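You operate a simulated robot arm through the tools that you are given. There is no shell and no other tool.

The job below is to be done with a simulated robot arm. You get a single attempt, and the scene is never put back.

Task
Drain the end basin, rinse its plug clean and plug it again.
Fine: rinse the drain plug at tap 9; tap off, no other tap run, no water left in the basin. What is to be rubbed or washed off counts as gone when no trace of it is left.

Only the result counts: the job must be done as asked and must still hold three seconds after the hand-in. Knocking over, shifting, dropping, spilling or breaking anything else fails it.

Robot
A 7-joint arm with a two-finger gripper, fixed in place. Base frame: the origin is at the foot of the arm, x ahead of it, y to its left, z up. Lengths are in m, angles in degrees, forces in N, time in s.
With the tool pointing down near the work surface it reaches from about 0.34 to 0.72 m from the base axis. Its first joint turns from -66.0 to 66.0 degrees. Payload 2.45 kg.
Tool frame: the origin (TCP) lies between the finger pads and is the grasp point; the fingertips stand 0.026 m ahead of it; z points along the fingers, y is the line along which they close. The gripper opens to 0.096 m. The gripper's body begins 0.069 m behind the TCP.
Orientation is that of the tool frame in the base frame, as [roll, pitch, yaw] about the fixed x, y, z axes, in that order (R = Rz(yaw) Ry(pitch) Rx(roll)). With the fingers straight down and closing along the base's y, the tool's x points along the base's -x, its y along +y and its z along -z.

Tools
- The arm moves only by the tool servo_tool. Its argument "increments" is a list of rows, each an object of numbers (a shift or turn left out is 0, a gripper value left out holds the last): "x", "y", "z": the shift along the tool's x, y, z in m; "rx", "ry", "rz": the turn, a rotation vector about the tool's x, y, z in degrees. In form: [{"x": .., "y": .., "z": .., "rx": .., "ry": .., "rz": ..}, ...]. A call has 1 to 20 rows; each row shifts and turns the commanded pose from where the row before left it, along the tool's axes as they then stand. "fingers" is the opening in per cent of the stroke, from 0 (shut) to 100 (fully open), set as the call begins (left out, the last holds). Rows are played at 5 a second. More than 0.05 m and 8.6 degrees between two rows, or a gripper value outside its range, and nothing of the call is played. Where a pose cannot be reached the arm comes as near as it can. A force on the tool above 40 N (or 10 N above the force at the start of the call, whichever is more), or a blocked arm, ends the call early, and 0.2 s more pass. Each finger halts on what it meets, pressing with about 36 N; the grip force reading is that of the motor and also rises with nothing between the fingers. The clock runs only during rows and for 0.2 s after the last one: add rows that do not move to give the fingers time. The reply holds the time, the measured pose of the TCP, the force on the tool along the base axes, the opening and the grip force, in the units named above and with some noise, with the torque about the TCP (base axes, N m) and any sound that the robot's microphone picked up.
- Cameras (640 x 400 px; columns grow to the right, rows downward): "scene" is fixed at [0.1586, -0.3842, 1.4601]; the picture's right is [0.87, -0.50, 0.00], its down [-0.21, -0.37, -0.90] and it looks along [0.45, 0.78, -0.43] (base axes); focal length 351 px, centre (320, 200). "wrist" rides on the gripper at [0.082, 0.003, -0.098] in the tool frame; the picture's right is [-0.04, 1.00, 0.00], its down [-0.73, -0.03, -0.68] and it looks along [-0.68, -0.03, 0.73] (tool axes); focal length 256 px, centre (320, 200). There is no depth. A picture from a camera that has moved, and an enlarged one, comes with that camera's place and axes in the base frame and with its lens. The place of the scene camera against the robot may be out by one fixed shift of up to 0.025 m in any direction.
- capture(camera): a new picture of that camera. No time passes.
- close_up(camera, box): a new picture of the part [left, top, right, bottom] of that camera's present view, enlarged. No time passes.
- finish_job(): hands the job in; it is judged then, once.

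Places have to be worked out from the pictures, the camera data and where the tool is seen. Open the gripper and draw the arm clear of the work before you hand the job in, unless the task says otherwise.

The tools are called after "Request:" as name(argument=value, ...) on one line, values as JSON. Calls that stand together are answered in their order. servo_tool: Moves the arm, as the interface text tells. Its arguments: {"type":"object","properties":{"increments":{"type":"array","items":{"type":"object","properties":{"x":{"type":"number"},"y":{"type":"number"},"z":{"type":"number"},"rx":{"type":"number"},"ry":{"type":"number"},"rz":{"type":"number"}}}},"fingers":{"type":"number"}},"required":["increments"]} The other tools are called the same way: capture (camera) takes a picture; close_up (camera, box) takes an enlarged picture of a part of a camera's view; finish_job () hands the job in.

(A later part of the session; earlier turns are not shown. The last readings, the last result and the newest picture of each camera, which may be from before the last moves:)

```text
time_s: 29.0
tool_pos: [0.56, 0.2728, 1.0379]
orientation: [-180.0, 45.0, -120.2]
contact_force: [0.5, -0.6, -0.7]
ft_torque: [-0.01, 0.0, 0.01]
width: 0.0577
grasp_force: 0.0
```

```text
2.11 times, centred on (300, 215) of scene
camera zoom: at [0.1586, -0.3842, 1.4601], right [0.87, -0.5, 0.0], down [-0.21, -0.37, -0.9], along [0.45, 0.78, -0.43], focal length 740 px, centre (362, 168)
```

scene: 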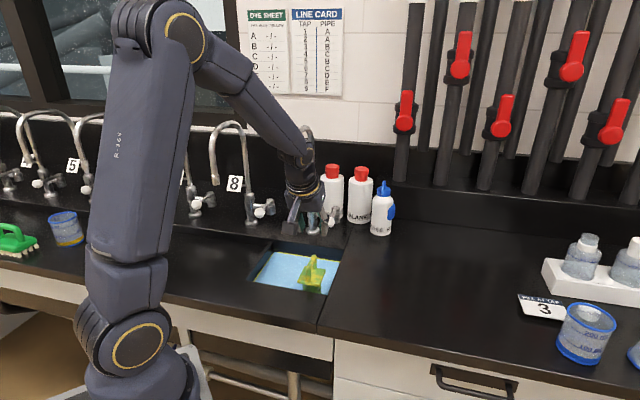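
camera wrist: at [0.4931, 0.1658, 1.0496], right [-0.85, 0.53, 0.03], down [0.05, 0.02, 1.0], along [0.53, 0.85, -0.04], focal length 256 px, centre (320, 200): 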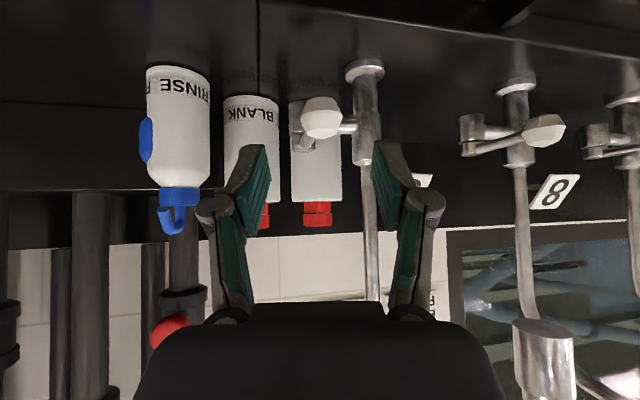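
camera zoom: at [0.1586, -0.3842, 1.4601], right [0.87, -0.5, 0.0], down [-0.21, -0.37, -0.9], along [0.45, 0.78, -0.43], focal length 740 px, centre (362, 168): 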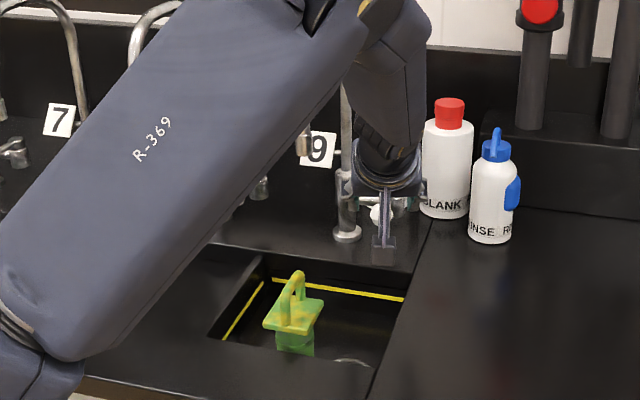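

The knob is centred between the fingers, 7 cm ahead on the tool axis, and the spout mouth is confirmed at (0.4735, 0.305, 1.10), well clear. I advance so the fingers straddle the knob.

Request:
servo_tool(increments=[{"z": 0.024}, {"z": 0.024}, {"z": 0.022}, {"x": 0}])

Request:
capture(camera="wrist")

Request:
close_up(camera="scene", box=[280, 160, 380, 260])

```text
time_s: 30.0
tool_pos: [0.5841, 0.3144, 0.9847]
orientation: [-179.9, 44.9, -120.1]
contact_force: [0.4, -0.7, 0.2]
ft_torque: [0.0, 0.04, 0.0]
width: 0.0575
grasp_force: 0.0
```

```text
taken
camera wrist: at [0.5166, 0.2056, 0.9972], right [-0.85, 0.53, 0.03], down [0.04, 0.02, 1.0], along [0.52, 0.85, -0.04], focal length 256 px, centre (320, 200)
```

wrist: 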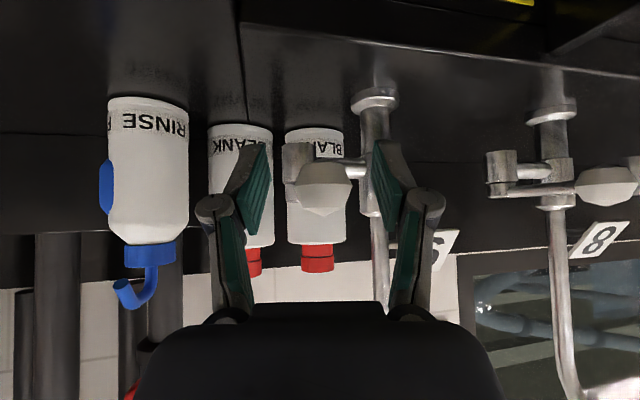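

```text
4.00 times, centred on (330, 210) of scene
camera zoom: at [0.1586, -0.3842, 1.4601], right [0.87, -0.5, 0.0], down [-0.21, -0.37, -0.9], along [0.45, 0.78, -0.43], focal length 1405 px, centre (280, 160)
```

zoom: 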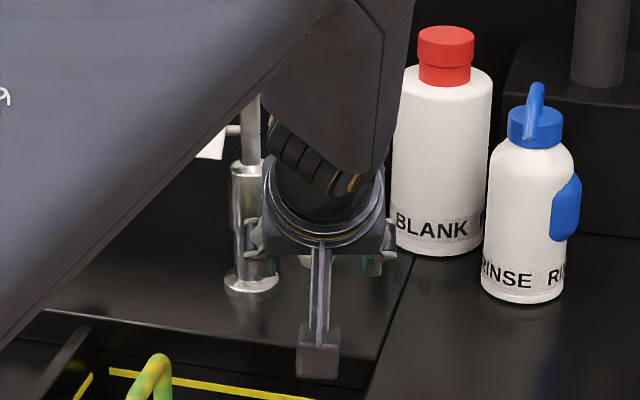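

The knob (≈30 mm wide) sits centred between the fingers. I narrow the fingers to about 38 mm and swing the lever 20° outward (to the right) around its pivot, watching forces.

Request:
servo_tool(increments=[{"x": 0}, {"x": 0}, {"x": 0.001, "y": -0.0062, "z": -0.001, "rx": -3.54, "rz": -3.54}, {"x": 0.001, "y": -0.0062, "z": -0.001, "rx": -3.54, "rz": -3.54}, {"x": 0.001, "y": -0.0062, "z": -0.001, "rx": -3.54, "rz": -3.54}, {"x": 0.001, "y": -0.0062, "z": -0.001, "rx": -3.54, "rz": -3.54}], fingers=40)

Request:
capture(camera="wrist")

Request:
close_up(camera="scene", box=[230, 120, 370, 310])

```text
time_s: 31.4
tool_pos: [0.6057, 0.3017, 0.9856]
orientation: [-179.9, 45.0, -100.1]
contact_force: [-0.5, 0.0, 0.5]
ft_torque: [0.01, -0.01, -0.02]
width: 0.0385
grasp_force: 0.1
```

```text
taken
camera wrist: at [0.5794, 0.1764, 0.998], right [-0.98, 0.2, 0.03], down [0.04, 0.03, 1.0], along [0.2, 0.98, -0.04], focal length 256 px, centre (320, 200)
```

wrist: 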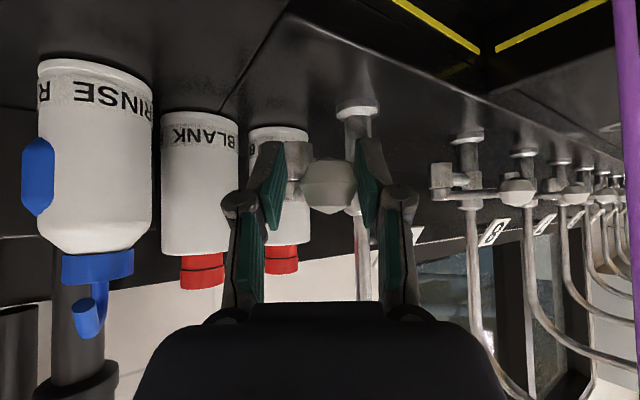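

```text
2.11 times, centred on (300, 215) of scene
camera zoom: at [0.1586, -0.3842, 1.4601], right [0.87, -0.5, 0.0], down [-0.21, -0.37, -0.9], along [0.45, 0.78, -0.43], focal length 740 px, centre (362, 168)
```

zoom: 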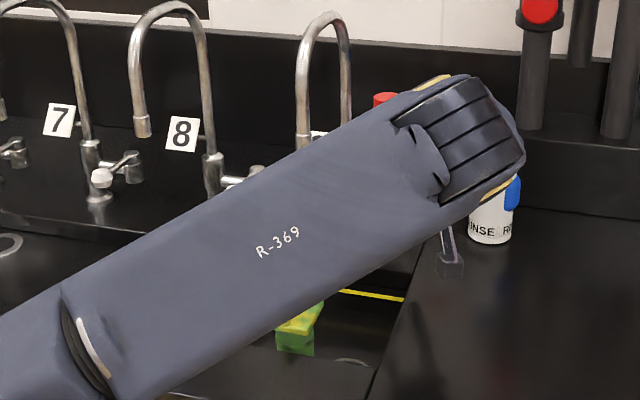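

A coloured stream appears at the right edge of the wrist view, just where the spout is, so tap 9 seems to be running. I zoom in to confirm.

Request:
close_up(camera="wrist", box=[440, 0, 640, 200])

Request:
close_up(camera="wrist", box=[240, 90, 420, 230])

Request:
close_up(camera="scene", box=[260, 240, 340, 310])

```text
2.00 times, centred on (540, 100) of wrist
camera zoom: at [0.5794, 0.1764, 0.998], right [-0.98, 0.2, 0.03], down [0.04, 0.03, 1.0], along [0.2, 0.98, -0.04], focal length 512 px, centre (-120, 400)
```

zoom: 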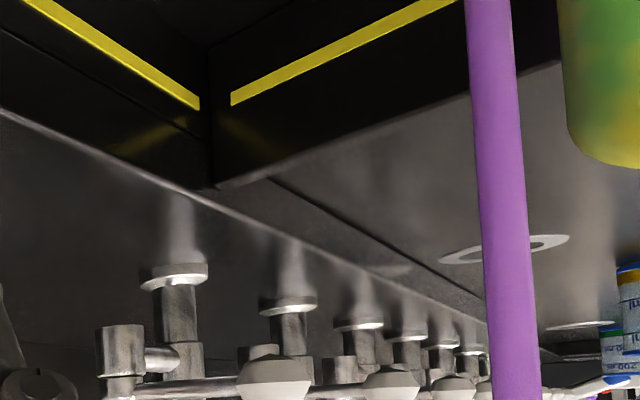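

```text
2.86 times, centred on (330, 160) of wrist
camera zoom: at [0.5794, 0.1764, 0.998], right [-0.98, 0.2, 0.03], down [0.04, 0.03, 1.0], along [0.2, 0.98, -0.04], focal length 731 px, centre (291, 314)
```

zoom: 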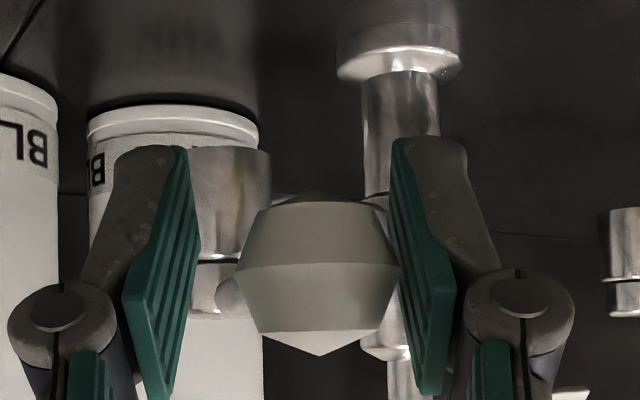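

```text
5.71 times, centred on (300, 275) of scene
camera zoom: at [0.1586, -0.3842, 1.4601], right [0.87, -0.5, 0.0], down [-0.21, -0.37, -0.9], along [0.45, 0.78, -0.43], focal length 2008 px, centre (434, -229)
```

zoom: 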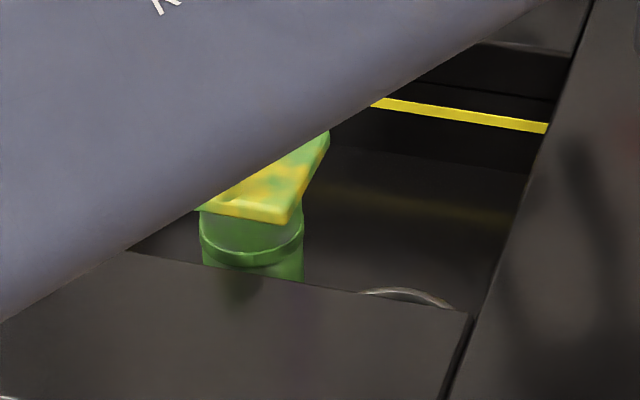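

Tap 9 is running (a purple stream), and it barely misses the standing plug. I open the fingers and back out along the tool axis, then check that the lever stays.

Request:
servo_tool(increments=[{"x": 0}, {"x": 0}, {"z": -0.04}, {"z": -0.04}, {"z": -0.03}, {"x": 0}], fingers=55)

Request:
capture(camera="wrist")

Request:
capture(camera="scene")

```text
time_s: 32.8
tool_pos: [0.5939, 0.2229, 1.065]
orientation: [-180.0, 44.9, -100.1]
contact_force: [0.0, -0.1, 0.2]
ft_torque: [-0.01, -0.02, -0.01]
width: 0.0531
grasp_force: 0.0
```

```text
taken
camera wrist: at [0.5673, 0.0989, 1.0771], right [-0.98, 0.2, 0.03], down [0.04, 0.03, 1.0], along [0.2, 0.98, -0.04], focal length 256 px, centre (320, 200)
```

wrist: 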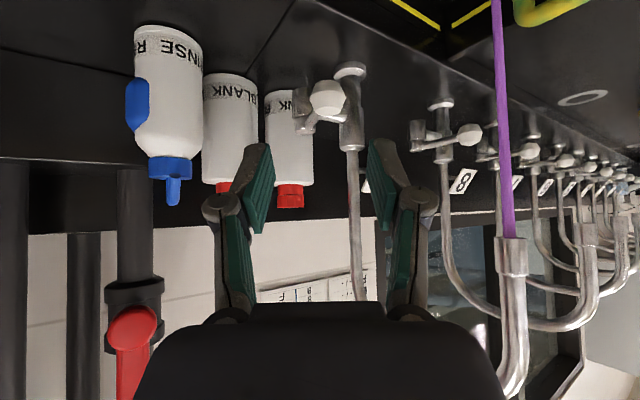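

```text
taken
```

scene: 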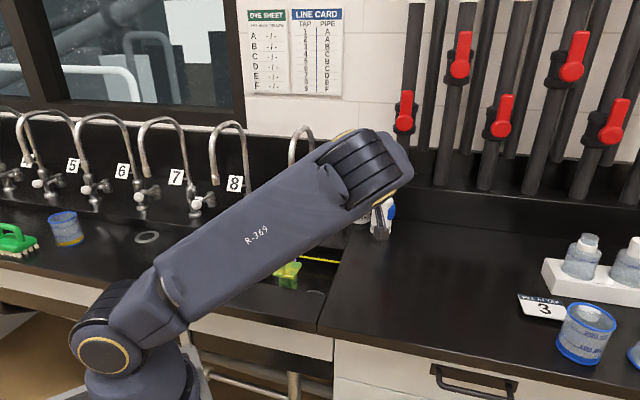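

The stream keeps running and the lever stays put. I turn the tool square to the bench again and go to a pre-grasp in front of the standing plug, at 45° tilt so the hand stays out of the stream.

Request:
servo_tool(increments=[{"x": 0.0141, "y": 0.0323, "z": -0.0141}, {"x": 0.0141, "y": 0.0323, "z": -0.0141}, {"x": 0.0141, "y": 0.0323, "z": -0.0141}, {"x": 0.014, "y": 0.0324, "z": -0.014}, {"rx": 4.95, "rz": 4.95}, {"rx": 4.95, "rz": 4.95}, {"rx": 4.95, "rz": 4.95}, {"rx": 4.95, "rz": 4.95}, {"rx": 4.95, "rz": 4.95}, {"x": 0.0092, "y": 0.0295, "z": 0.0092}, {"x": 0.0092, "y": 0.0295, "z": 0.0092}, {"x": 0.0092, "y": 0.0295, "z": 0.0092}, {"x": 0}], fingers=44)

Request:
capture(camera="wrist")

Request:
capture(camera="scene")

```text
time_s: 35.6
tool_pos: [0.4036, 0.2376, 1.0322]
orientation: [180.0, 44.9, -135.1]
contact_force: [-0.4, 0.2, -0.2]
ft_torque: [0.03, 0.0, 0.01]
width: 0.042
grasp_force: 0.0
out of reach, approached as far as the arm can: row 11, 12
```

```text
taken
camera wrist: at [0.3103, 0.1503, 1.0443], right [-0.68, 0.73, 0.03], down [0.05, 0.01, 1.0], along [0.73, 0.68, -0.04], focal length 256 px, centre (320, 200)
```

wrist: 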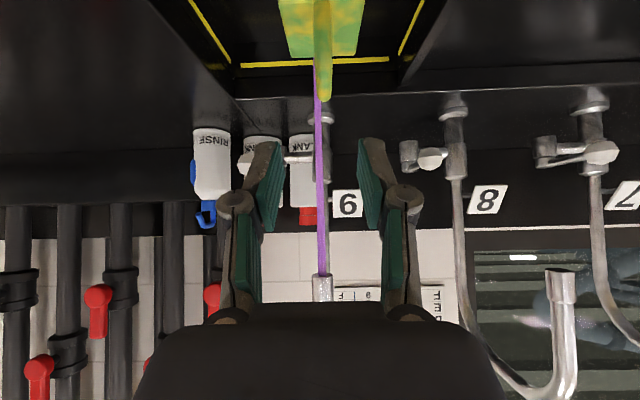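

```text
taken
```

scene: 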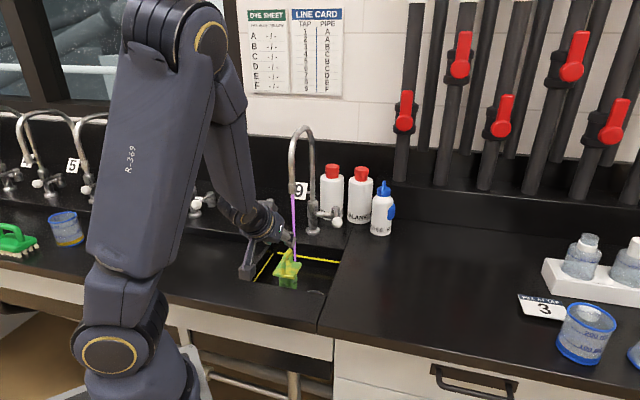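

The near end of that move is at the arm's reach limit, but the pose is fine. I zoom in on the plug and stream.

Request:
close_up(camera="wrist", box=[240, 0, 400, 110])

Request:
close_up(camera="scene", box=[250, 180, 350, 310])

```text
3.64 times, centred on (320, 55) of wrist
camera zoom: at [0.3103, 0.1503, 1.0443], right [-0.68, 0.73, 0.03], down [0.05, 0.01, 1.0], along [0.73, 0.68, -0.04], focal length 931 px, centre (320, 727)
```

zoom: 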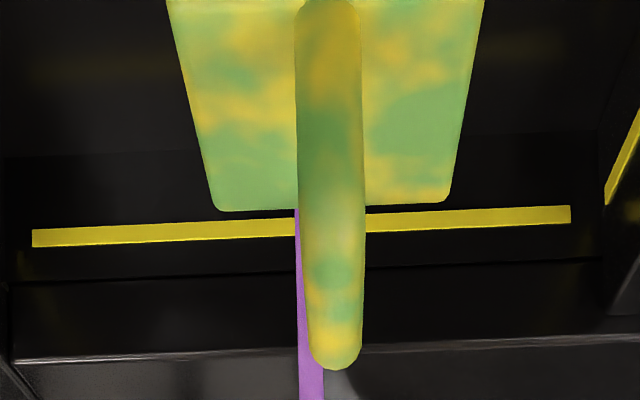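

```text
3.08 times, centred on (300, 245) of scene
camera zoom: at [0.1586, -0.3842, 1.4601], right [0.87, -0.5, 0.0], down [-0.21, -0.37, -0.9], along [0.45, 0.78, -0.43], focal length 1081 px, centre (382, 62)
```

zoom: 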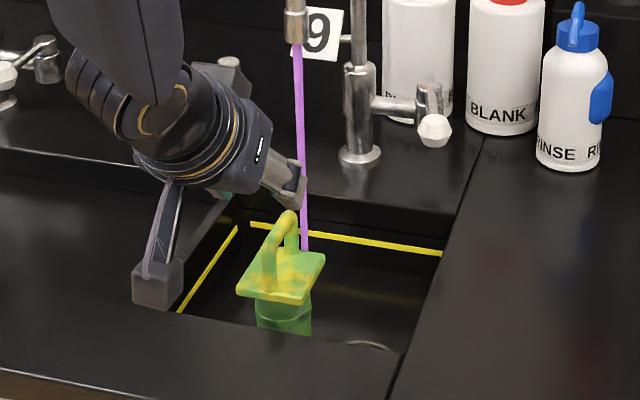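

The stream runs just behind the plug's plate. I advance along the tool axis toward the handle, first part of the way.

Request:
servo_tool(increments=[{"x": 0.0012, "z": 0.0346}, {"x": 0.0012, "z": 0.0346}, {"x": 0}])

Request:
capture(camera="wrist")

Request:
close_up(camera="scene", box=[250, 180, 350, 310])

```text
time_s: 36.4
tool_pos: [0.4355, 0.2731, 0.9818]
orientation: [180.0, 45.0, -135.2]
contact_force: [-0.7, 0.5, -0.6]
ft_torque: [0.0, 0.02, 0.02]
width: 0.0423
grasp_force: 0.0
```

```text
taken
camera wrist: at [0.3437, 0.1863, 0.9938], right [-0.68, 0.73, 0.03], down [0.05, 0.01, 1.0], along [0.73, 0.69, -0.04], focal length 256 px, centre (320, 200)
```

wrist: 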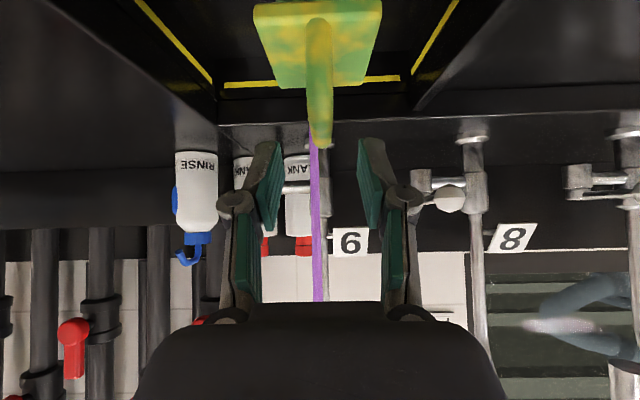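

```text
3.08 times, centred on (300, 245) of scene
camera zoom: at [0.1586, -0.3842, 1.4601], right [0.87, -0.5, 0.0], down [-0.21, -0.37, -0.9], along [0.45, 0.78, -0.43], focal length 1081 px, centre (382, 62)
```

zoom: 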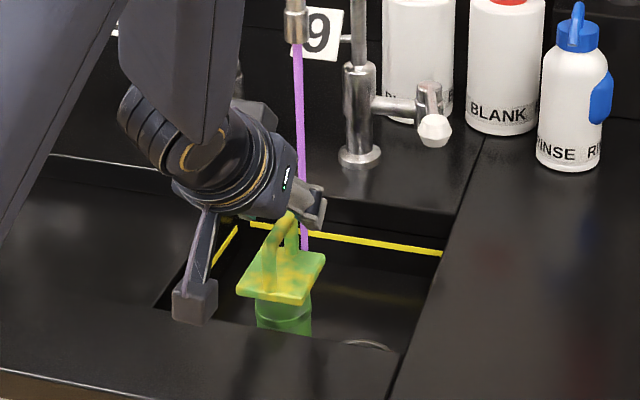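

The arch is centred between the fingers. I lower a further 34 mm so the pads cover the handle, then close.

Request:
servo_tool(increments=[{"x": 0.0097, "z": 0.0144}, {"x": 0.0097, "z": 0.0143}, {"x": 0}])

Request:
servo_tool(increments=[{"x": 0}, {"x": 0}, {"x": 0}, {"x": 0}], fingers=0)

Request:
capture(camera="wrist")

Request:
close_up(camera="scene", box=[250, 180, 350, 310])

```text
time_s: 37.2
tool_pos: [0.4406, 0.2785, 0.9464]
orientation: [-180.0, 45.1, -135.1]
contact_force: [0.2, 0.4, 0.1]
ft_torque: [0.0, 0.02, 0.03]
width: 0.0421
grasp_force: 0.1
```

```text
time_s: 38.2
tool_pos: [0.4399, 0.2777, 0.9453]
orientation: [179.9, 45.0, -135.1]
contact_force: [-0.3, -0.3, -0.3]
ft_torque: [0.02, -0.02, 0.01]
width: 0.0105
grasp_force: 36.1
```

```text
taken
camera wrist: at [0.3473, 0.1907, 0.9588], right [-0.69, 0.73, 0.03], down [0.05, 0.01, 1.0], along [0.73, 0.69, -0.04], focal length 256 px, centre (320, 200)
```

wrist: 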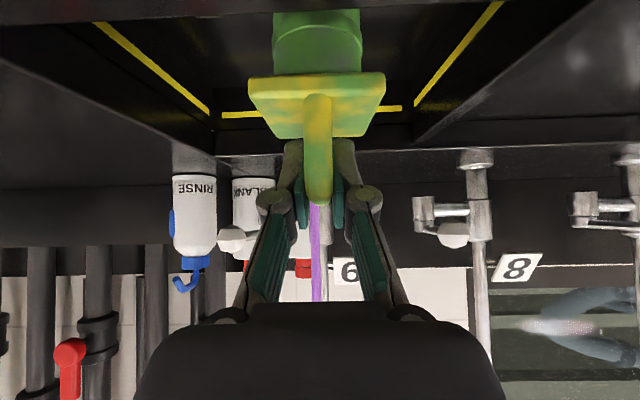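

```text
3.08 times, centred on (300, 245) of scene
camera zoom: at [0.1586, -0.3842, 1.4601], right [0.87, -0.5, 0.0], down [-0.21, -0.37, -0.9], along [0.45, 0.78, -0.43], focal length 1081 px, centre (382, 62)
```

zoom: 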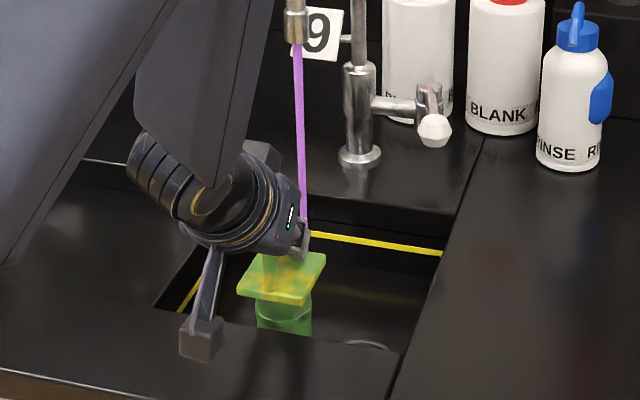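

Gripped again. I lift the plug 2 cm and move it 25 mm toward the wall so the stream falls on the plate and handle, then watch the effect.

Request:
servo_tool(increments=[{"x": -0.0071, "z": -0.0071}, {"x": -0.0071, "z": -0.0071}, {"x": -0.0088, "z": 0.0088}, {"x": -0.0088, "z": 0.0088}, {"x": 0}, {"x": 0}, {"x": 0}, {"x": 0}, {"x": 0}])

Request:
capture(camera="wrist")

Request:
close_up(camera="scene", box=[250, 180, 350, 310])

```text
time_s: 40.2
tool_pos: [0.4569, 0.2958, 0.9671]
orientation: [-179.9, 45.0, -135.1]
contact_force: [0.4, -0.1, -2.3]
ft_torque: [-0.02, -0.03, 0.0]
width: 0.0106
grasp_force: 36.2
```

```text
taken
camera wrist: at [0.3641, 0.2085, 0.9794], right [-0.69, 0.73, 0.03], down [0.05, 0.01, 1.0], along [0.73, 0.69, -0.04], focal length 256 px, centre (320, 200)
```

wrist: 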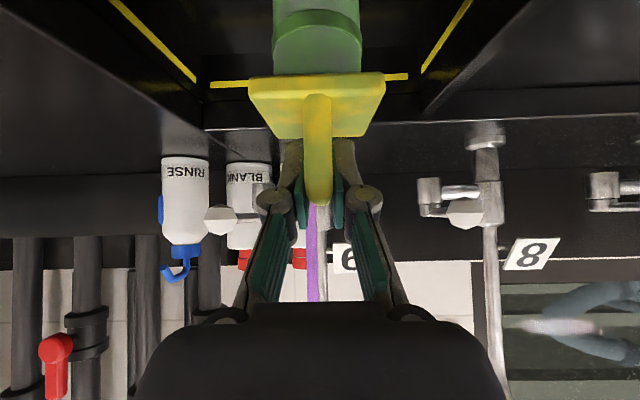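

```text
3.08 times, centred on (300, 245) of scene
camera zoom: at [0.1586, -0.3842, 1.4601], right [0.87, -0.5, 0.0], down [-0.21, -0.37, -0.9], along [0.45, 0.78, -0.43], focal length 1081 px, centre (382, 62)
```

zoom: 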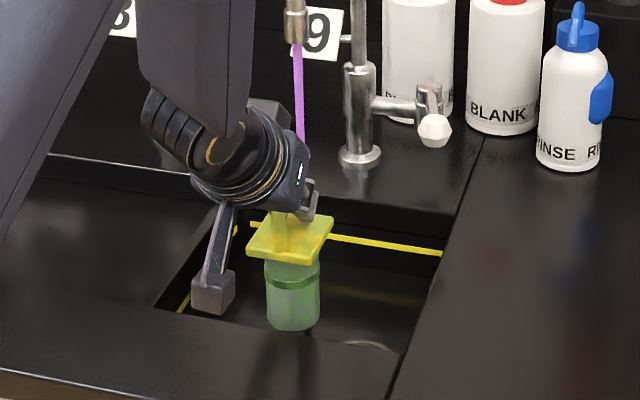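

The green film washed off the plate and handle within seconds, leaving uniform yellow; the stopper below is still green. I zoom in to judge what remains.

Request:
close_up(camera="wrist", box=[230, 0, 410, 220])

Request:
close_up(camera="scene", box=[270, 230, 330, 295])

```text
1.82 times, centred on (320, 110) of wrist
camera zoom: at [0.3641, 0.2085, 0.9794], right [-0.69, 0.73, 0.03], down [0.05, 0.01, 1.0], along [0.73, 0.69, -0.04], focal length 465 px, centre (320, 364)
```

zoom: 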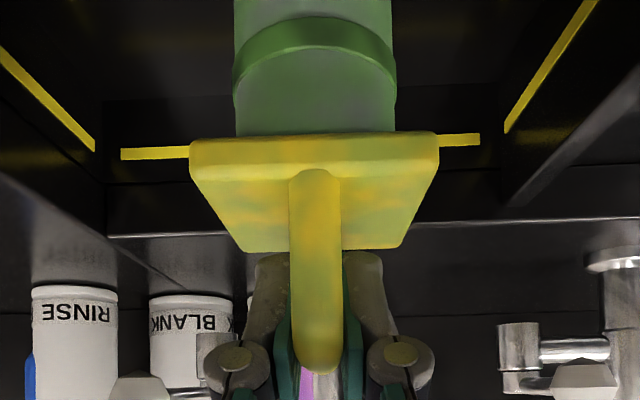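

```text
6.15 times, centred on (300, 262) of scene
camera zoom: at [0.1586, -0.3842, 1.4601], right [0.87, -0.5, 0.0], down [-0.21, -0.37, -0.9], along [0.45, 0.78, -0.43], focal length 2162 px, centre (443, -185)
```

zoom: 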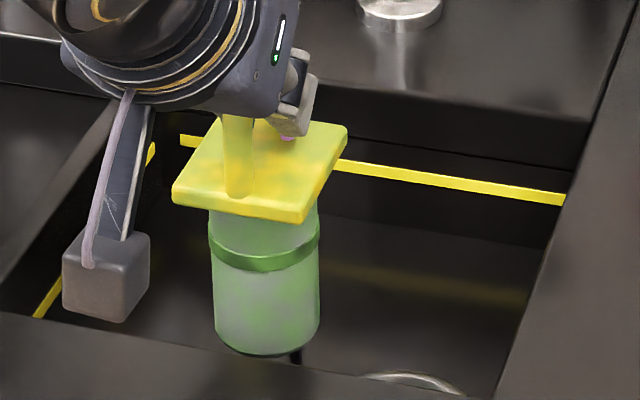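

The green film is fading over the whole plug while the water hits it. I keep it in the stream and wait.

Request:
servo_tool(increments=[{"x": 0}, {"x": 0}, {"x": 0}, {"x": 0}, {"x": 0}, {"x": 0}, {"x": 0}, {"x": 0}, {"x": 0}, {"x": 0}, {"x": 0}, {"x": 0}, {"x": 0}, {"x": 0}, {"x": 0}])

Request:
close_up(camera="wrist", box=[230, 0, 410, 220])

Request:
close_up(camera="scene", box=[270, 230, 330, 295])

```text
time_s: 43.4
tool_pos: [0.4574, 0.2956, 0.9677]
orientation: [180.0, 45.1, -135.1]
contact_force: [0.8, -0.2, -3.1]
ft_torque: [0.01, 0.01, -0.03]
width: 0.0103
grasp_force: 35.9
```

```text
1.82 times, centred on (320, 110) of wrist
camera zoom: at [0.3641, 0.2085, 0.9794], right [-0.69, 0.73, 0.03], down [0.05, 0.01, 1.0], along [0.73, 0.69, -0.04], focal length 465 px, centre (320, 364)
```

zoom: 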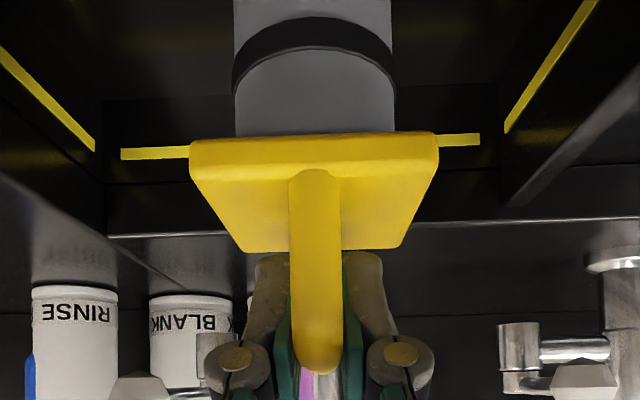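

```text
6.15 times, centred on (300, 262) of scene
camera zoom: at [0.1586, -0.3842, 1.4601], right [0.87, -0.5, 0.0], down [-0.21, -0.37, -0.9], along [0.45, 0.78, -0.43], focal length 2162 px, centre (443, -185)
```

zoom: 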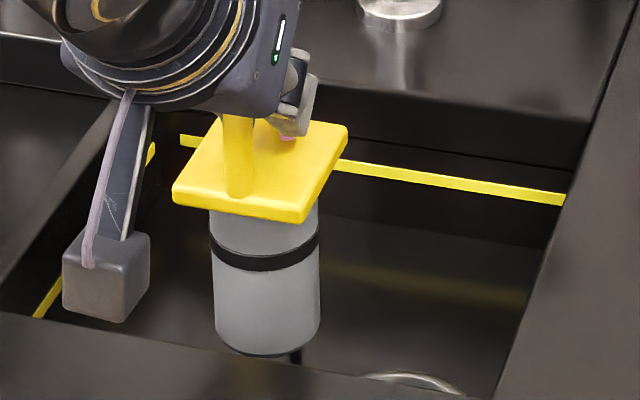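

The plug is now clean: yellow plate and handle, grey stopper with black rings, no green left. I rinse a little longer with small movements for the far and near sides, then check again.

Request:
servo_tool(increments=[{"y": 0.006}, {"y": 0.006}, {"x": 0}, {"x": 0}, {"y": -0.008}, {"y": -0.008}, {"y": -0.008}, {"x": 0}, {"x": 0}, {"y": 0.006}, {"y": 0.006}, {"x": 0}])

Request:
close_up(camera="scene", box=[250, 190, 350, 310])

Request:
close_up(camera="wrist", box=[230, 0, 410, 220])

```text
time_s: 46.0
tool_pos: [0.4592, 0.2965, 0.9648]
orientation: [-180.0, 45.0, -135.1]
contact_force: [0.9, 0.7, -2.4]
ft_torque: [0.01, 0.05, 0.01]
width: 0.0103
grasp_force: 35.8
```

```text
3.33 times, centred on (300, 250) of scene
camera zoom: at [0.1586, -0.3842, 1.4601], right [0.87, -0.5, 0.0], down [-0.21, -0.37, -0.9], along [0.45, 0.78, -0.43], focal length 1171 px, centre (387, 33)
```

zoom: 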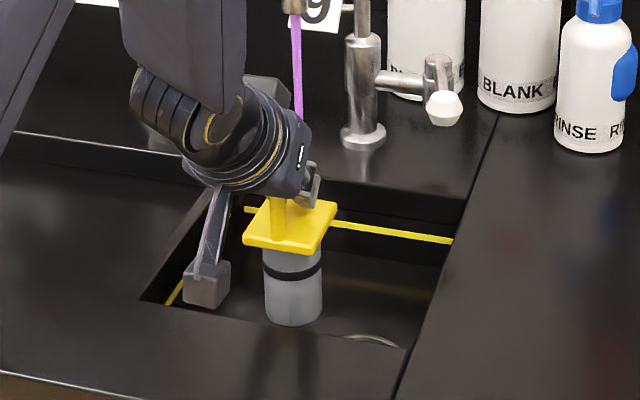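

```text
1.82 times, centred on (320, 110) of wrist
camera zoom: at [0.366, 0.209, 0.9775], right [-0.68, 0.73, 0.03], down [0.05, 0.01, 1.0], along [0.73, 0.69, -0.04], focal length 465 px, centre (320, 364)
```

zoom: 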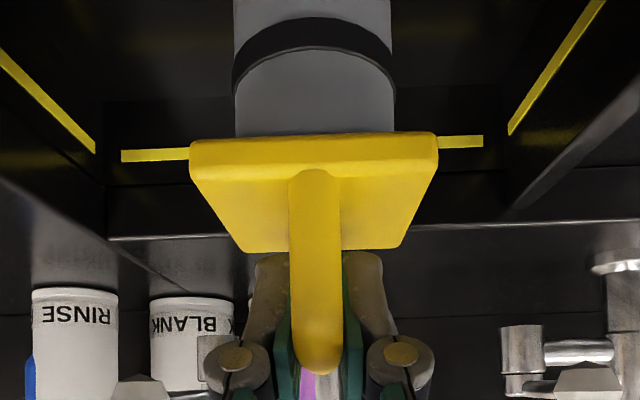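

Clean on all visible sides. I set the plug back down on the basin floor at the earlier standing spot (TCP about 0.946 high), going slowly at the end.

Request:
servo_tool(increments=[{"x": 0.0095, "z": -0.0095}, {"x": 0.0095, "z": -0.0095}, {"x": 0.005, "z": 0.005}, {"x": 0.005, "z": 0.005}, {"x": 0}])

Request:
servo_tool(increments=[{"x": 0.0014, "z": 0.0014}, {"x": 0}])

Request:
servo_tool(increments=[{"x": 0.0011, "z": 0.0011}, {"x": 0}])

```text
time_s: 47.2
tool_pos: [0.4391, 0.2768, 0.9505]
orientation: [-180.0, 44.9, -135.1]
contact_force: [0.2, -0.2, -3.2]
ft_torque: [-0.04, -0.02, 0.01]
width: 0.0103
grasp_force: 35.9
```

```text
time_s: 47.8
tool_pos: [0.4397, 0.2774, 0.9485]
orientation: [180.0, 45.0, -135.1]
contact_force: [0.0, -0.5, -2.6]
ft_torque: [0.01, -0.03, 0.01]
width: 0.0104
grasp_force: 36.1
```

```text
time_s: 48.4
tool_pos: [0.4394, 0.2774, 0.9475]
orientation: [179.9, 45.0, -135.1]
contact_force: [0.0, -0.8, -1.9]
ft_torque: [0.02, 0.03, -0.04]
width: 0.0104
grasp_force: 35.9
```

Nearly touching; one more small step to confirm floor contact.

Request:
servo_tool(increments=[{"x": 0.0007, "z": 0.0007}, {"x": 0}])

Request:
servo_tool(increments=[{"x": 0.0007, "z": 0.0007}, {"x": 0}])

```text
time_s: 49.0
tool_pos: [0.44, 0.2771, 0.9462]
orientation: [-179.9, 45.1, -135.1]
contact_force: [-2.4, -1.1, 6.8]
ft_torque: [-0.36, 0.27, -0.04]
width: 0.0102
grasp_force: 36.1
```

```text
time_s: 49.6
tool_pos: [0.4389, 0.2764, 0.9471]
orientation: [180.0, 45.2, -135.1]
contact_force: [-5.1, -4.0, 18.3]
ft_torque: [-0.36, 0.38, -0.01]
width: 0.0102
grasp_force: 35.7
```

Contact made. I ease off about a millimetre and release.

Request:
servo_tool(increments=[{"x": -0.0008, "z": -0.0008}, {"x": 0}])

Request:
servo_tool(increments=[{"x": 0}, {"x": 0}, {"x": 0}, {"x": 0}], fingers=44)

Request:
capture(camera="wrist")

Request:
close_up(camera="scene", box=[250, 190, 350, 310])

```text
time_s: 50.2
tool_pos: [0.4392, 0.2764, 0.9458]
orientation: [-180.0, 45.0, -135.0]
contact_force: [0.4, 1.7, 2.8]
ft_torque: [0.27, -0.23, 0.03]
width: 0.0104
grasp_force: 35.8
```

```text
time_s: 51.2
tool_pos: [0.4389, 0.2764, 0.9462]
orientation: [-179.9, 44.9, -135.1]
contact_force: [0.6, -0.6, 0.8]
ft_torque: [-0.02, -0.02, 0.0]
width: 0.0421
grasp_force: 0.1
```

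```text
taken
camera wrist: at [0.3466, 0.1895, 0.9587], right [-0.69, 0.73, 0.03], down [0.05, 0.01, 1.0], along [0.73, 0.69, -0.04], focal length 256 px, centre (320, 200)
```

wrist: 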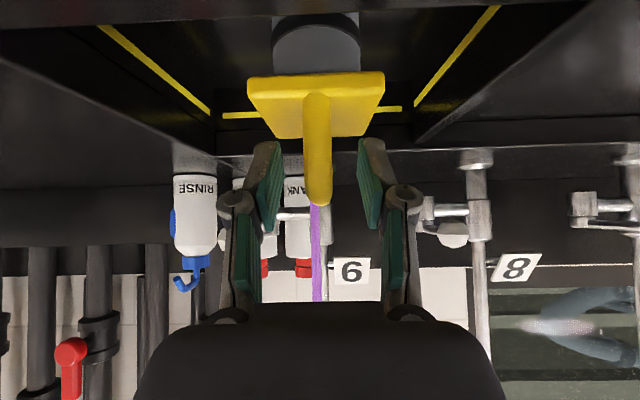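

```text
3.33 times, centred on (300, 250) of scene
camera zoom: at [0.1586, -0.3842, 1.4601], right [0.87, -0.5, 0.0], down [-0.21, -0.37, -0.9], along [0.45, 0.78, -0.43], focal length 1171 px, centre (387, 33)
```

zoom: 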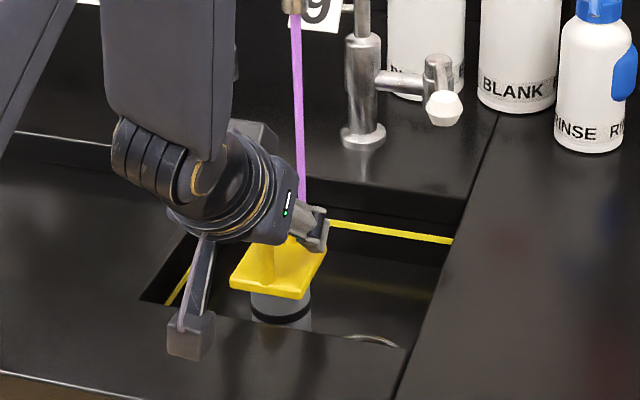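

The clean plug stands safely. I lift straight off it, retrace to the front right of the lever, and look at it before turning the tap off.

Request:
servo_tool(increments=[{"x": -0.0236, "z": -0.0236}, {"x": -0.0236, "z": -0.0236}, {"x": -0.0235, "z": -0.0235}, {"y": -0.0375}, {"y": -0.0375}, {"y": -0.0375}, {"y": -0.0375}, {"rx": -4.95, "rz": -4.95}, {"rx": -4.95, "rz": -4.95}, {"rx": -4.95, "rz": -4.95}, {"rx": -4.95, "rz": -4.95}, {"rx": -4.95, "rz": -4.95}, {"x": -0.0283, "y": -0.0198, "z": 0.0148}, {"x": -0.0283, "y": -0.0197, "z": 0.0148}, {"x": 0}])

Request:
capture(camera="wrist")

Request:
close_up(camera="scene", box=[230, 170, 370, 310])

```text
time_s: 54.4
tool_pos: [0.5938, 0.2252, 1.0653]
orientation: [-179.9, 45.0, -100.1]
contact_force: [0.2, -0.3, -0.9]
ft_torque: [0.03, -0.01, 0.03]
width: 0.0423
grasp_force: 0.1
```

```text
taken
camera wrist: at [0.5667, 0.1002, 1.0773], right [-0.98, 0.2, 0.03], down [0.04, 0.03, 1.0], along [0.2, 0.98, -0.04], focal length 256 px, centre (320, 200)
```

wrist: 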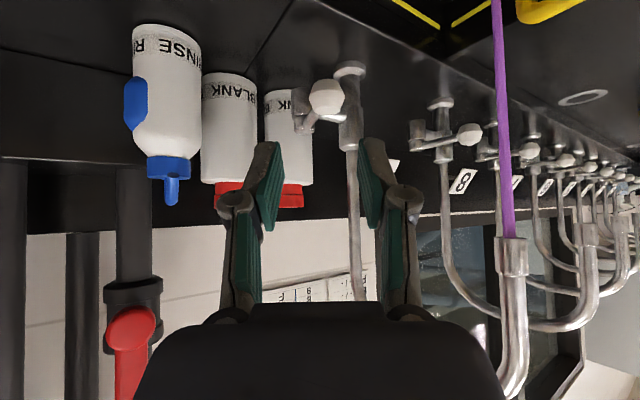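

```text
2.86 times, centred on (300, 240) of scene
camera zoom: at [0.1586, -0.3842, 1.4601], right [0.87, -0.5, 0.0], down [-0.21, -0.37, -0.9], along [0.45, 0.78, -0.43], focal length 1004 px, centre (377, 86)
```

zoom: 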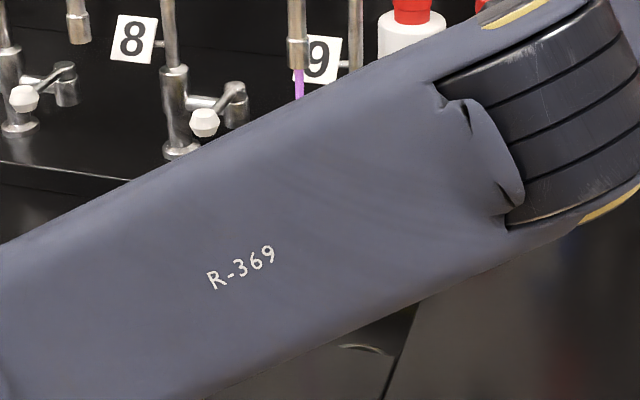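

Same view as when I left it: lever still open, stream running. I open the fingers a bit and advance along the axis to straddle the knob.

Request:
servo_tool(increments=[{"x": 0}, {"z": 0.037}, {"z": 0.037}, {"z": 0.036}, {"x": 0}], fingers=55)

Request:
capture(camera="wrist")

```text
time_s: 55.6
tool_pos: [0.6068, 0.2999, 0.9859]
orientation: [180.0, 45.0, -100.0]
contact_force: [1.0, -0.5, -1.0]
ft_torque: [0.02, 0.01, 0.0]
width: 0.0529
grasp_force: 0.1
```

```text
taken
camera wrist: at [0.5812, 0.1754, 0.9981], right [-0.98, 0.2, 0.03], down [0.04, 0.03, 1.0], along [0.2, 0.98, -0.04], focal length 256 px, centre (320, 200)
```

wrist: 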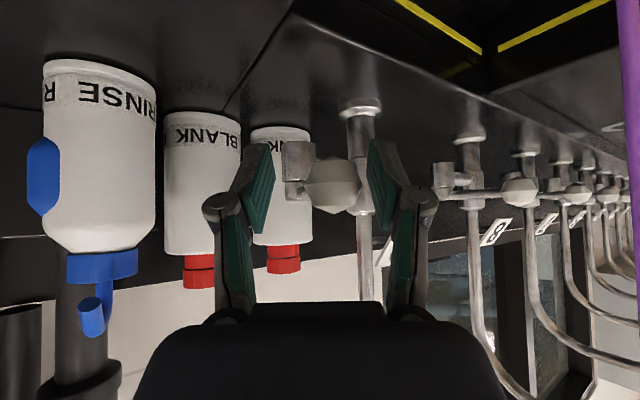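

The knob is between the fingers. I narrow them again and swing the lever back 25° toward its starting direction.

Request:
servo_tool(increments=[{"x": 0}, {"x": 0}, {"x": -0.00135, "y": 0.0061, "z": 0.00135, "rx": 3.54, "rz": 3.54}, {"x": -0.00135, "y": 0.0061, "z": 0.00135, "rx": 3.54, "rz": 3.54}, {"x": -0.00135, "y": 0.0061, "z": 0.00135, "rx": 3.54, "rz": 3.54}, {"x": -0.00135, "y": 0.0061, "z": 0.00135, "rx": 3.54, "rz": 3.54}, {"x": -0.00135, "y": 0.0061, "z": 0.00135, "rx": 3.54, "rz": 3.54}, {"x": 0}], fingers=40)

Request:
capture(camera="wrist")

Request:
close_up(camera="scene", box=[230, 140, 370, 310])

```text
time_s: 57.4
tool_pos: [0.5829, 0.319, 0.988]
orientation: [-179.9, 45.1, -125.3]
contact_force: [-0.4, 0.5, -0.4]
ft_torque: [-0.03, -0.01, 0.0]
width: 0.0384
grasp_force: 0.1
```

```text
taken
camera wrist: at [0.5064, 0.2169, 1.0004], right [-0.8, 0.6, 0.03], down [0.05, 0.01, 1.0], along [0.6, 0.8, -0.04], focal length 256 px, centre (320, 200)
```

wrist: 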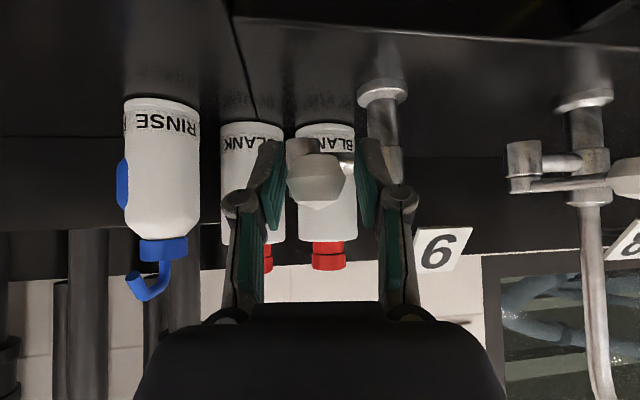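

```text
2.35 times, centred on (300, 225) of scene
camera zoom: at [0.1586, -0.3842, 1.4601], right [0.87, -0.5, 0.0], down [-0.21, -0.37, -0.9], along [0.45, 0.78, -0.43], focal length 827 px, centre (367, 141)
```

zoom: 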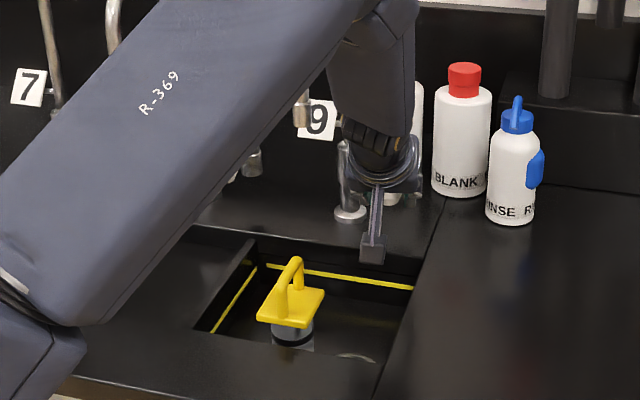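

The stream has stopped. I open the fingers and back off to the same viewpoint I used before turning the tap on, so the lever's position can be compared directly.

Request:
servo_tool(increments=[{"x": 0}, {"x": 0}, {"rx": -3.54, "rz": -3.54}, {"z": -0.024}, {"z": -0.024}, {"z": -0.022}, {"x": 0}], fingers=60)

Request:
capture(camera="wrist")

Request:
close_up(camera="scene", box=[230, 140, 370, 310])

```text
time_s: 59.0
tool_pos: [0.5575, 0.2775, 1.038]
orientation: [180.0, 45.1, -120.2]
contact_force: [-0.1, 0.7, 0.0]
ft_torque: [0.0, -0.01, 0.0]
width: 0.0578
grasp_force: 0.1
```

```text
taken
camera wrist: at [0.4908, 0.1688, 1.0502], right [-0.85, 0.53, 0.03], down [0.04, 0.02, 1.0], along [0.52, 0.85, -0.04], focal length 256 px, centre (320, 200)
```

wrist: 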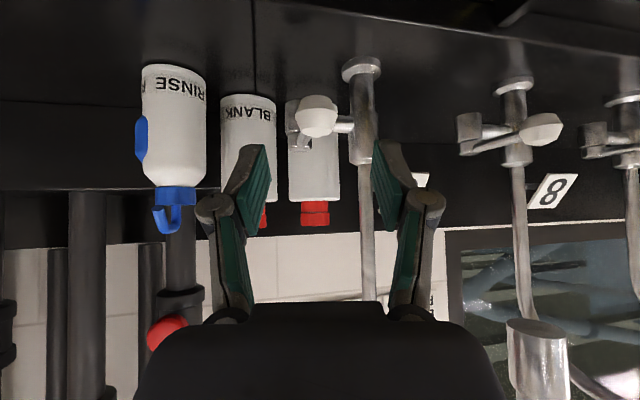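

```text
2.35 times, centred on (300, 225) of scene
camera zoom: at [0.1586, -0.3842, 1.4601], right [0.87, -0.5, 0.0], down [-0.21, -0.37, -0.9], along [0.45, 0.78, -0.43], focal length 827 px, centre (367, 141)
```

zoom: 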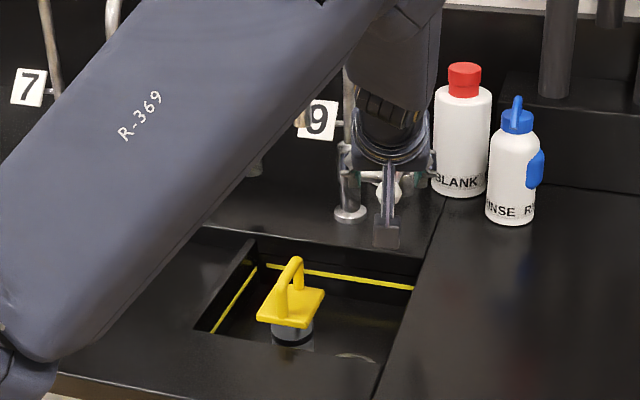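

The lever is back where it was to within a pixel and nothing comes out of the spout. Now I retreat and straighten the tool to look down at the drain and the plug for accurate placement.

Request:
servo_tool(increments=[{"z": -0.03}, {"z": -0.03}, {"rx": 5.3, "rz": 5.3}, {"rx": 5.3, "rz": 5.3}, {"x": 0.0283, "z": -0.0283}, {"x": 0.0283, "z": -0.0283}, {"ry": 7.5}, {"ry": 7.5}, {"ry": 7.5}, {"ry": 7.5}, {"ry": 7.5}, {"ry": 7.5}, {"x": 0.035, "y": 0.0135, "z": -0.01}, {"x": 0.035, "y": 0.0135, "z": -0.01}, {"x": 0}])

Request:
capture(camera="wrist")

Request:
capture(camera="scene")

```text
time_s: 62.2
tool_pos: [0.4116, 0.1515, 1.1007]
orientation: [180.0, 0.0, -135.2]
contact_force: [1.0, 0.3, 0.0]
ft_torque: [0.01, 0.03, 0.01]
width: 0.0575
grasp_force: 0.0
```

```text
taken
camera wrist: at [0.3515, 0.0976, 1.1992], right [-0.68, 0.74, 0.0], down [0.54, 0.5, 0.68], along [0.5, 0.46, -0.73], focal length 256 px, centre (320, 200)
```

wrist: 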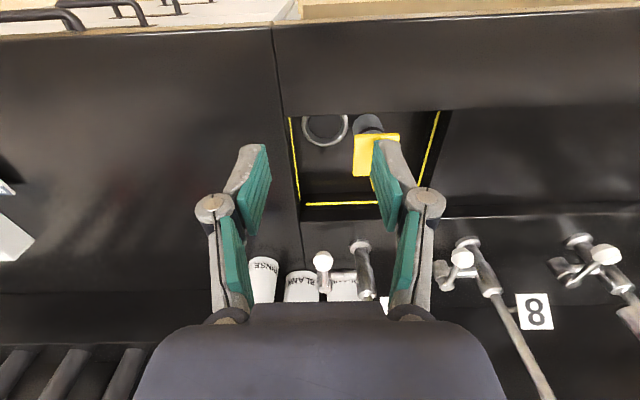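

```text
taken
```

scene: 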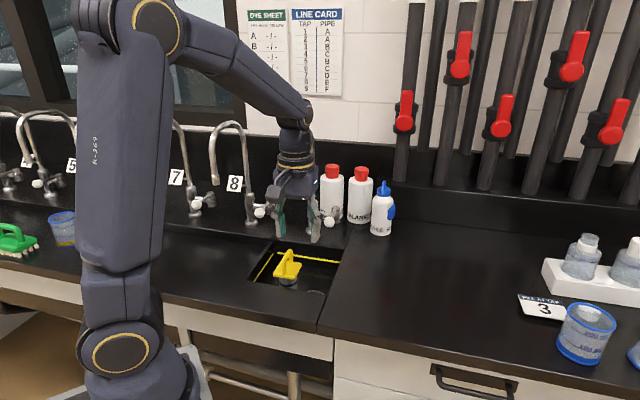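

Request:
close_up(camera="wrist", box=[270, 100, 450, 215])

Request:
close_up(camera="scene", box=[240, 230, 350, 310])

```text
3.48 times, centred on (360, 158) of wrist
camera zoom: at [0.3515, 0.0976, 1.1992], right [-0.68, 0.74, 0.0], down [0.54, 0.5, 0.68], along [0.5, 0.46, -0.73], focal length 890 px, centre (181, 348)
```

zoom: 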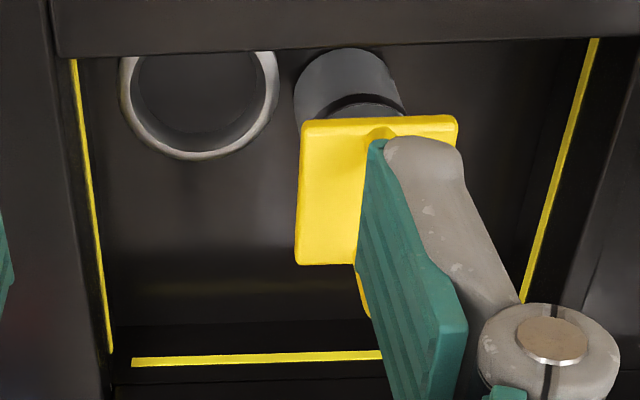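

```text
5.00 times, centred on (295, 270) of scene
camera zoom: at [0.1586, -0.3842, 1.4601], right [0.87, -0.5, 0.0], down [-0.21, -0.37, -0.9], along [0.45, 0.78, -0.43], focal length 1756 px, centre (445, -150)
```

zoom: 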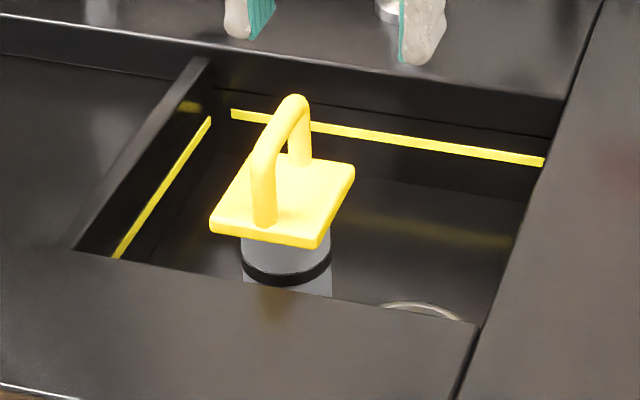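

The drain ring is centred near n≈0.505, b≈−0.179, matching the plug's original place, and the basin floor looks dry. I tilt to 25° again and go to the pre-grasp above the plug.

Request:
servo_tool(increments=[{"ry": -6.25}, {"ry": -6.25}, {"ry": -6.25}, {"ry": -6.25}, {"x": -0.013, "y": 0.0237, "z": 0.0289}, {"x": -0.013, "y": 0.0237, "z": 0.0289}, {"x": -0.0131, "y": 0.0236, "z": 0.0288}, {"x": 0}], fingers=44)

Request:
capture(camera="wrist")

```text
time_s: 64.0
tool_pos: [0.412, 0.2544, 1.0384]
orientation: [179.9, 25.1, -135.2]
contact_force: [0.4, -0.6, 0.0]
ft_torque: [0.01, 0.0, -0.01]
width: 0.0424
grasp_force: 0.1
```

```text
taken
camera wrist: at [0.3275, 0.176, 1.0927], right [-0.68, 0.73, 0.02], down [0.29, 0.25, 0.93], along [0.67, 0.63, -0.38], focal length 256 px, centre (320, 200)
```

wrist: 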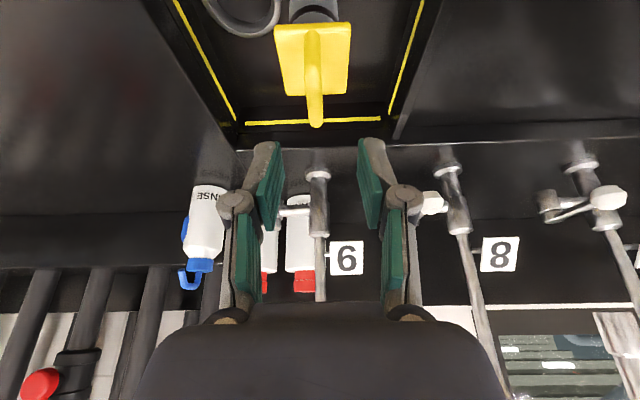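

The arch sits about 3 mm right of the centre plane; I correct that and advance along the axis onto the handle.

Request:
servo_tool(increments=[{"y": -0.0032, "z": 0.033}, {"z": 0.033}, {"x": 0.0003, "z": 0.0336}, {"x": 0}])

Request:
capture(camera="wrist")

```text
time_s: 65.0
tool_pos: [0.4456, 0.2812, 0.9445]
orientation: [180.0, 24.9, -135.1]
contact_force: [0.0, -0.5, -0.9]
ft_torque: [0.01, -0.03, -0.02]
width: 0.0425
grasp_force: 0.0
```

```text
taken
camera wrist: at [0.361, 0.2022, 1.0003], right [-0.68, 0.73, 0.02], down [0.29, 0.25, 0.93], along [0.67, 0.63, -0.38], focal length 256 px, centre (320, 200)
```

wrist: 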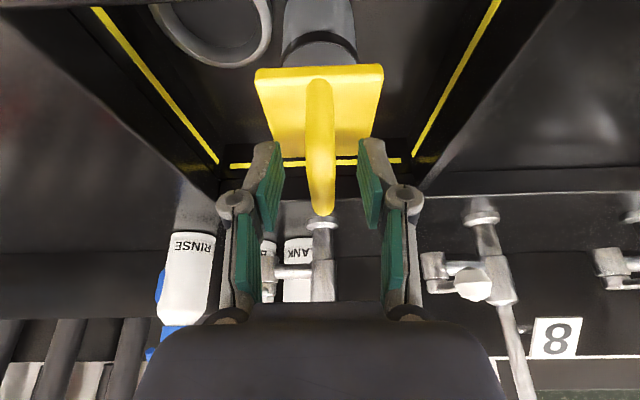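

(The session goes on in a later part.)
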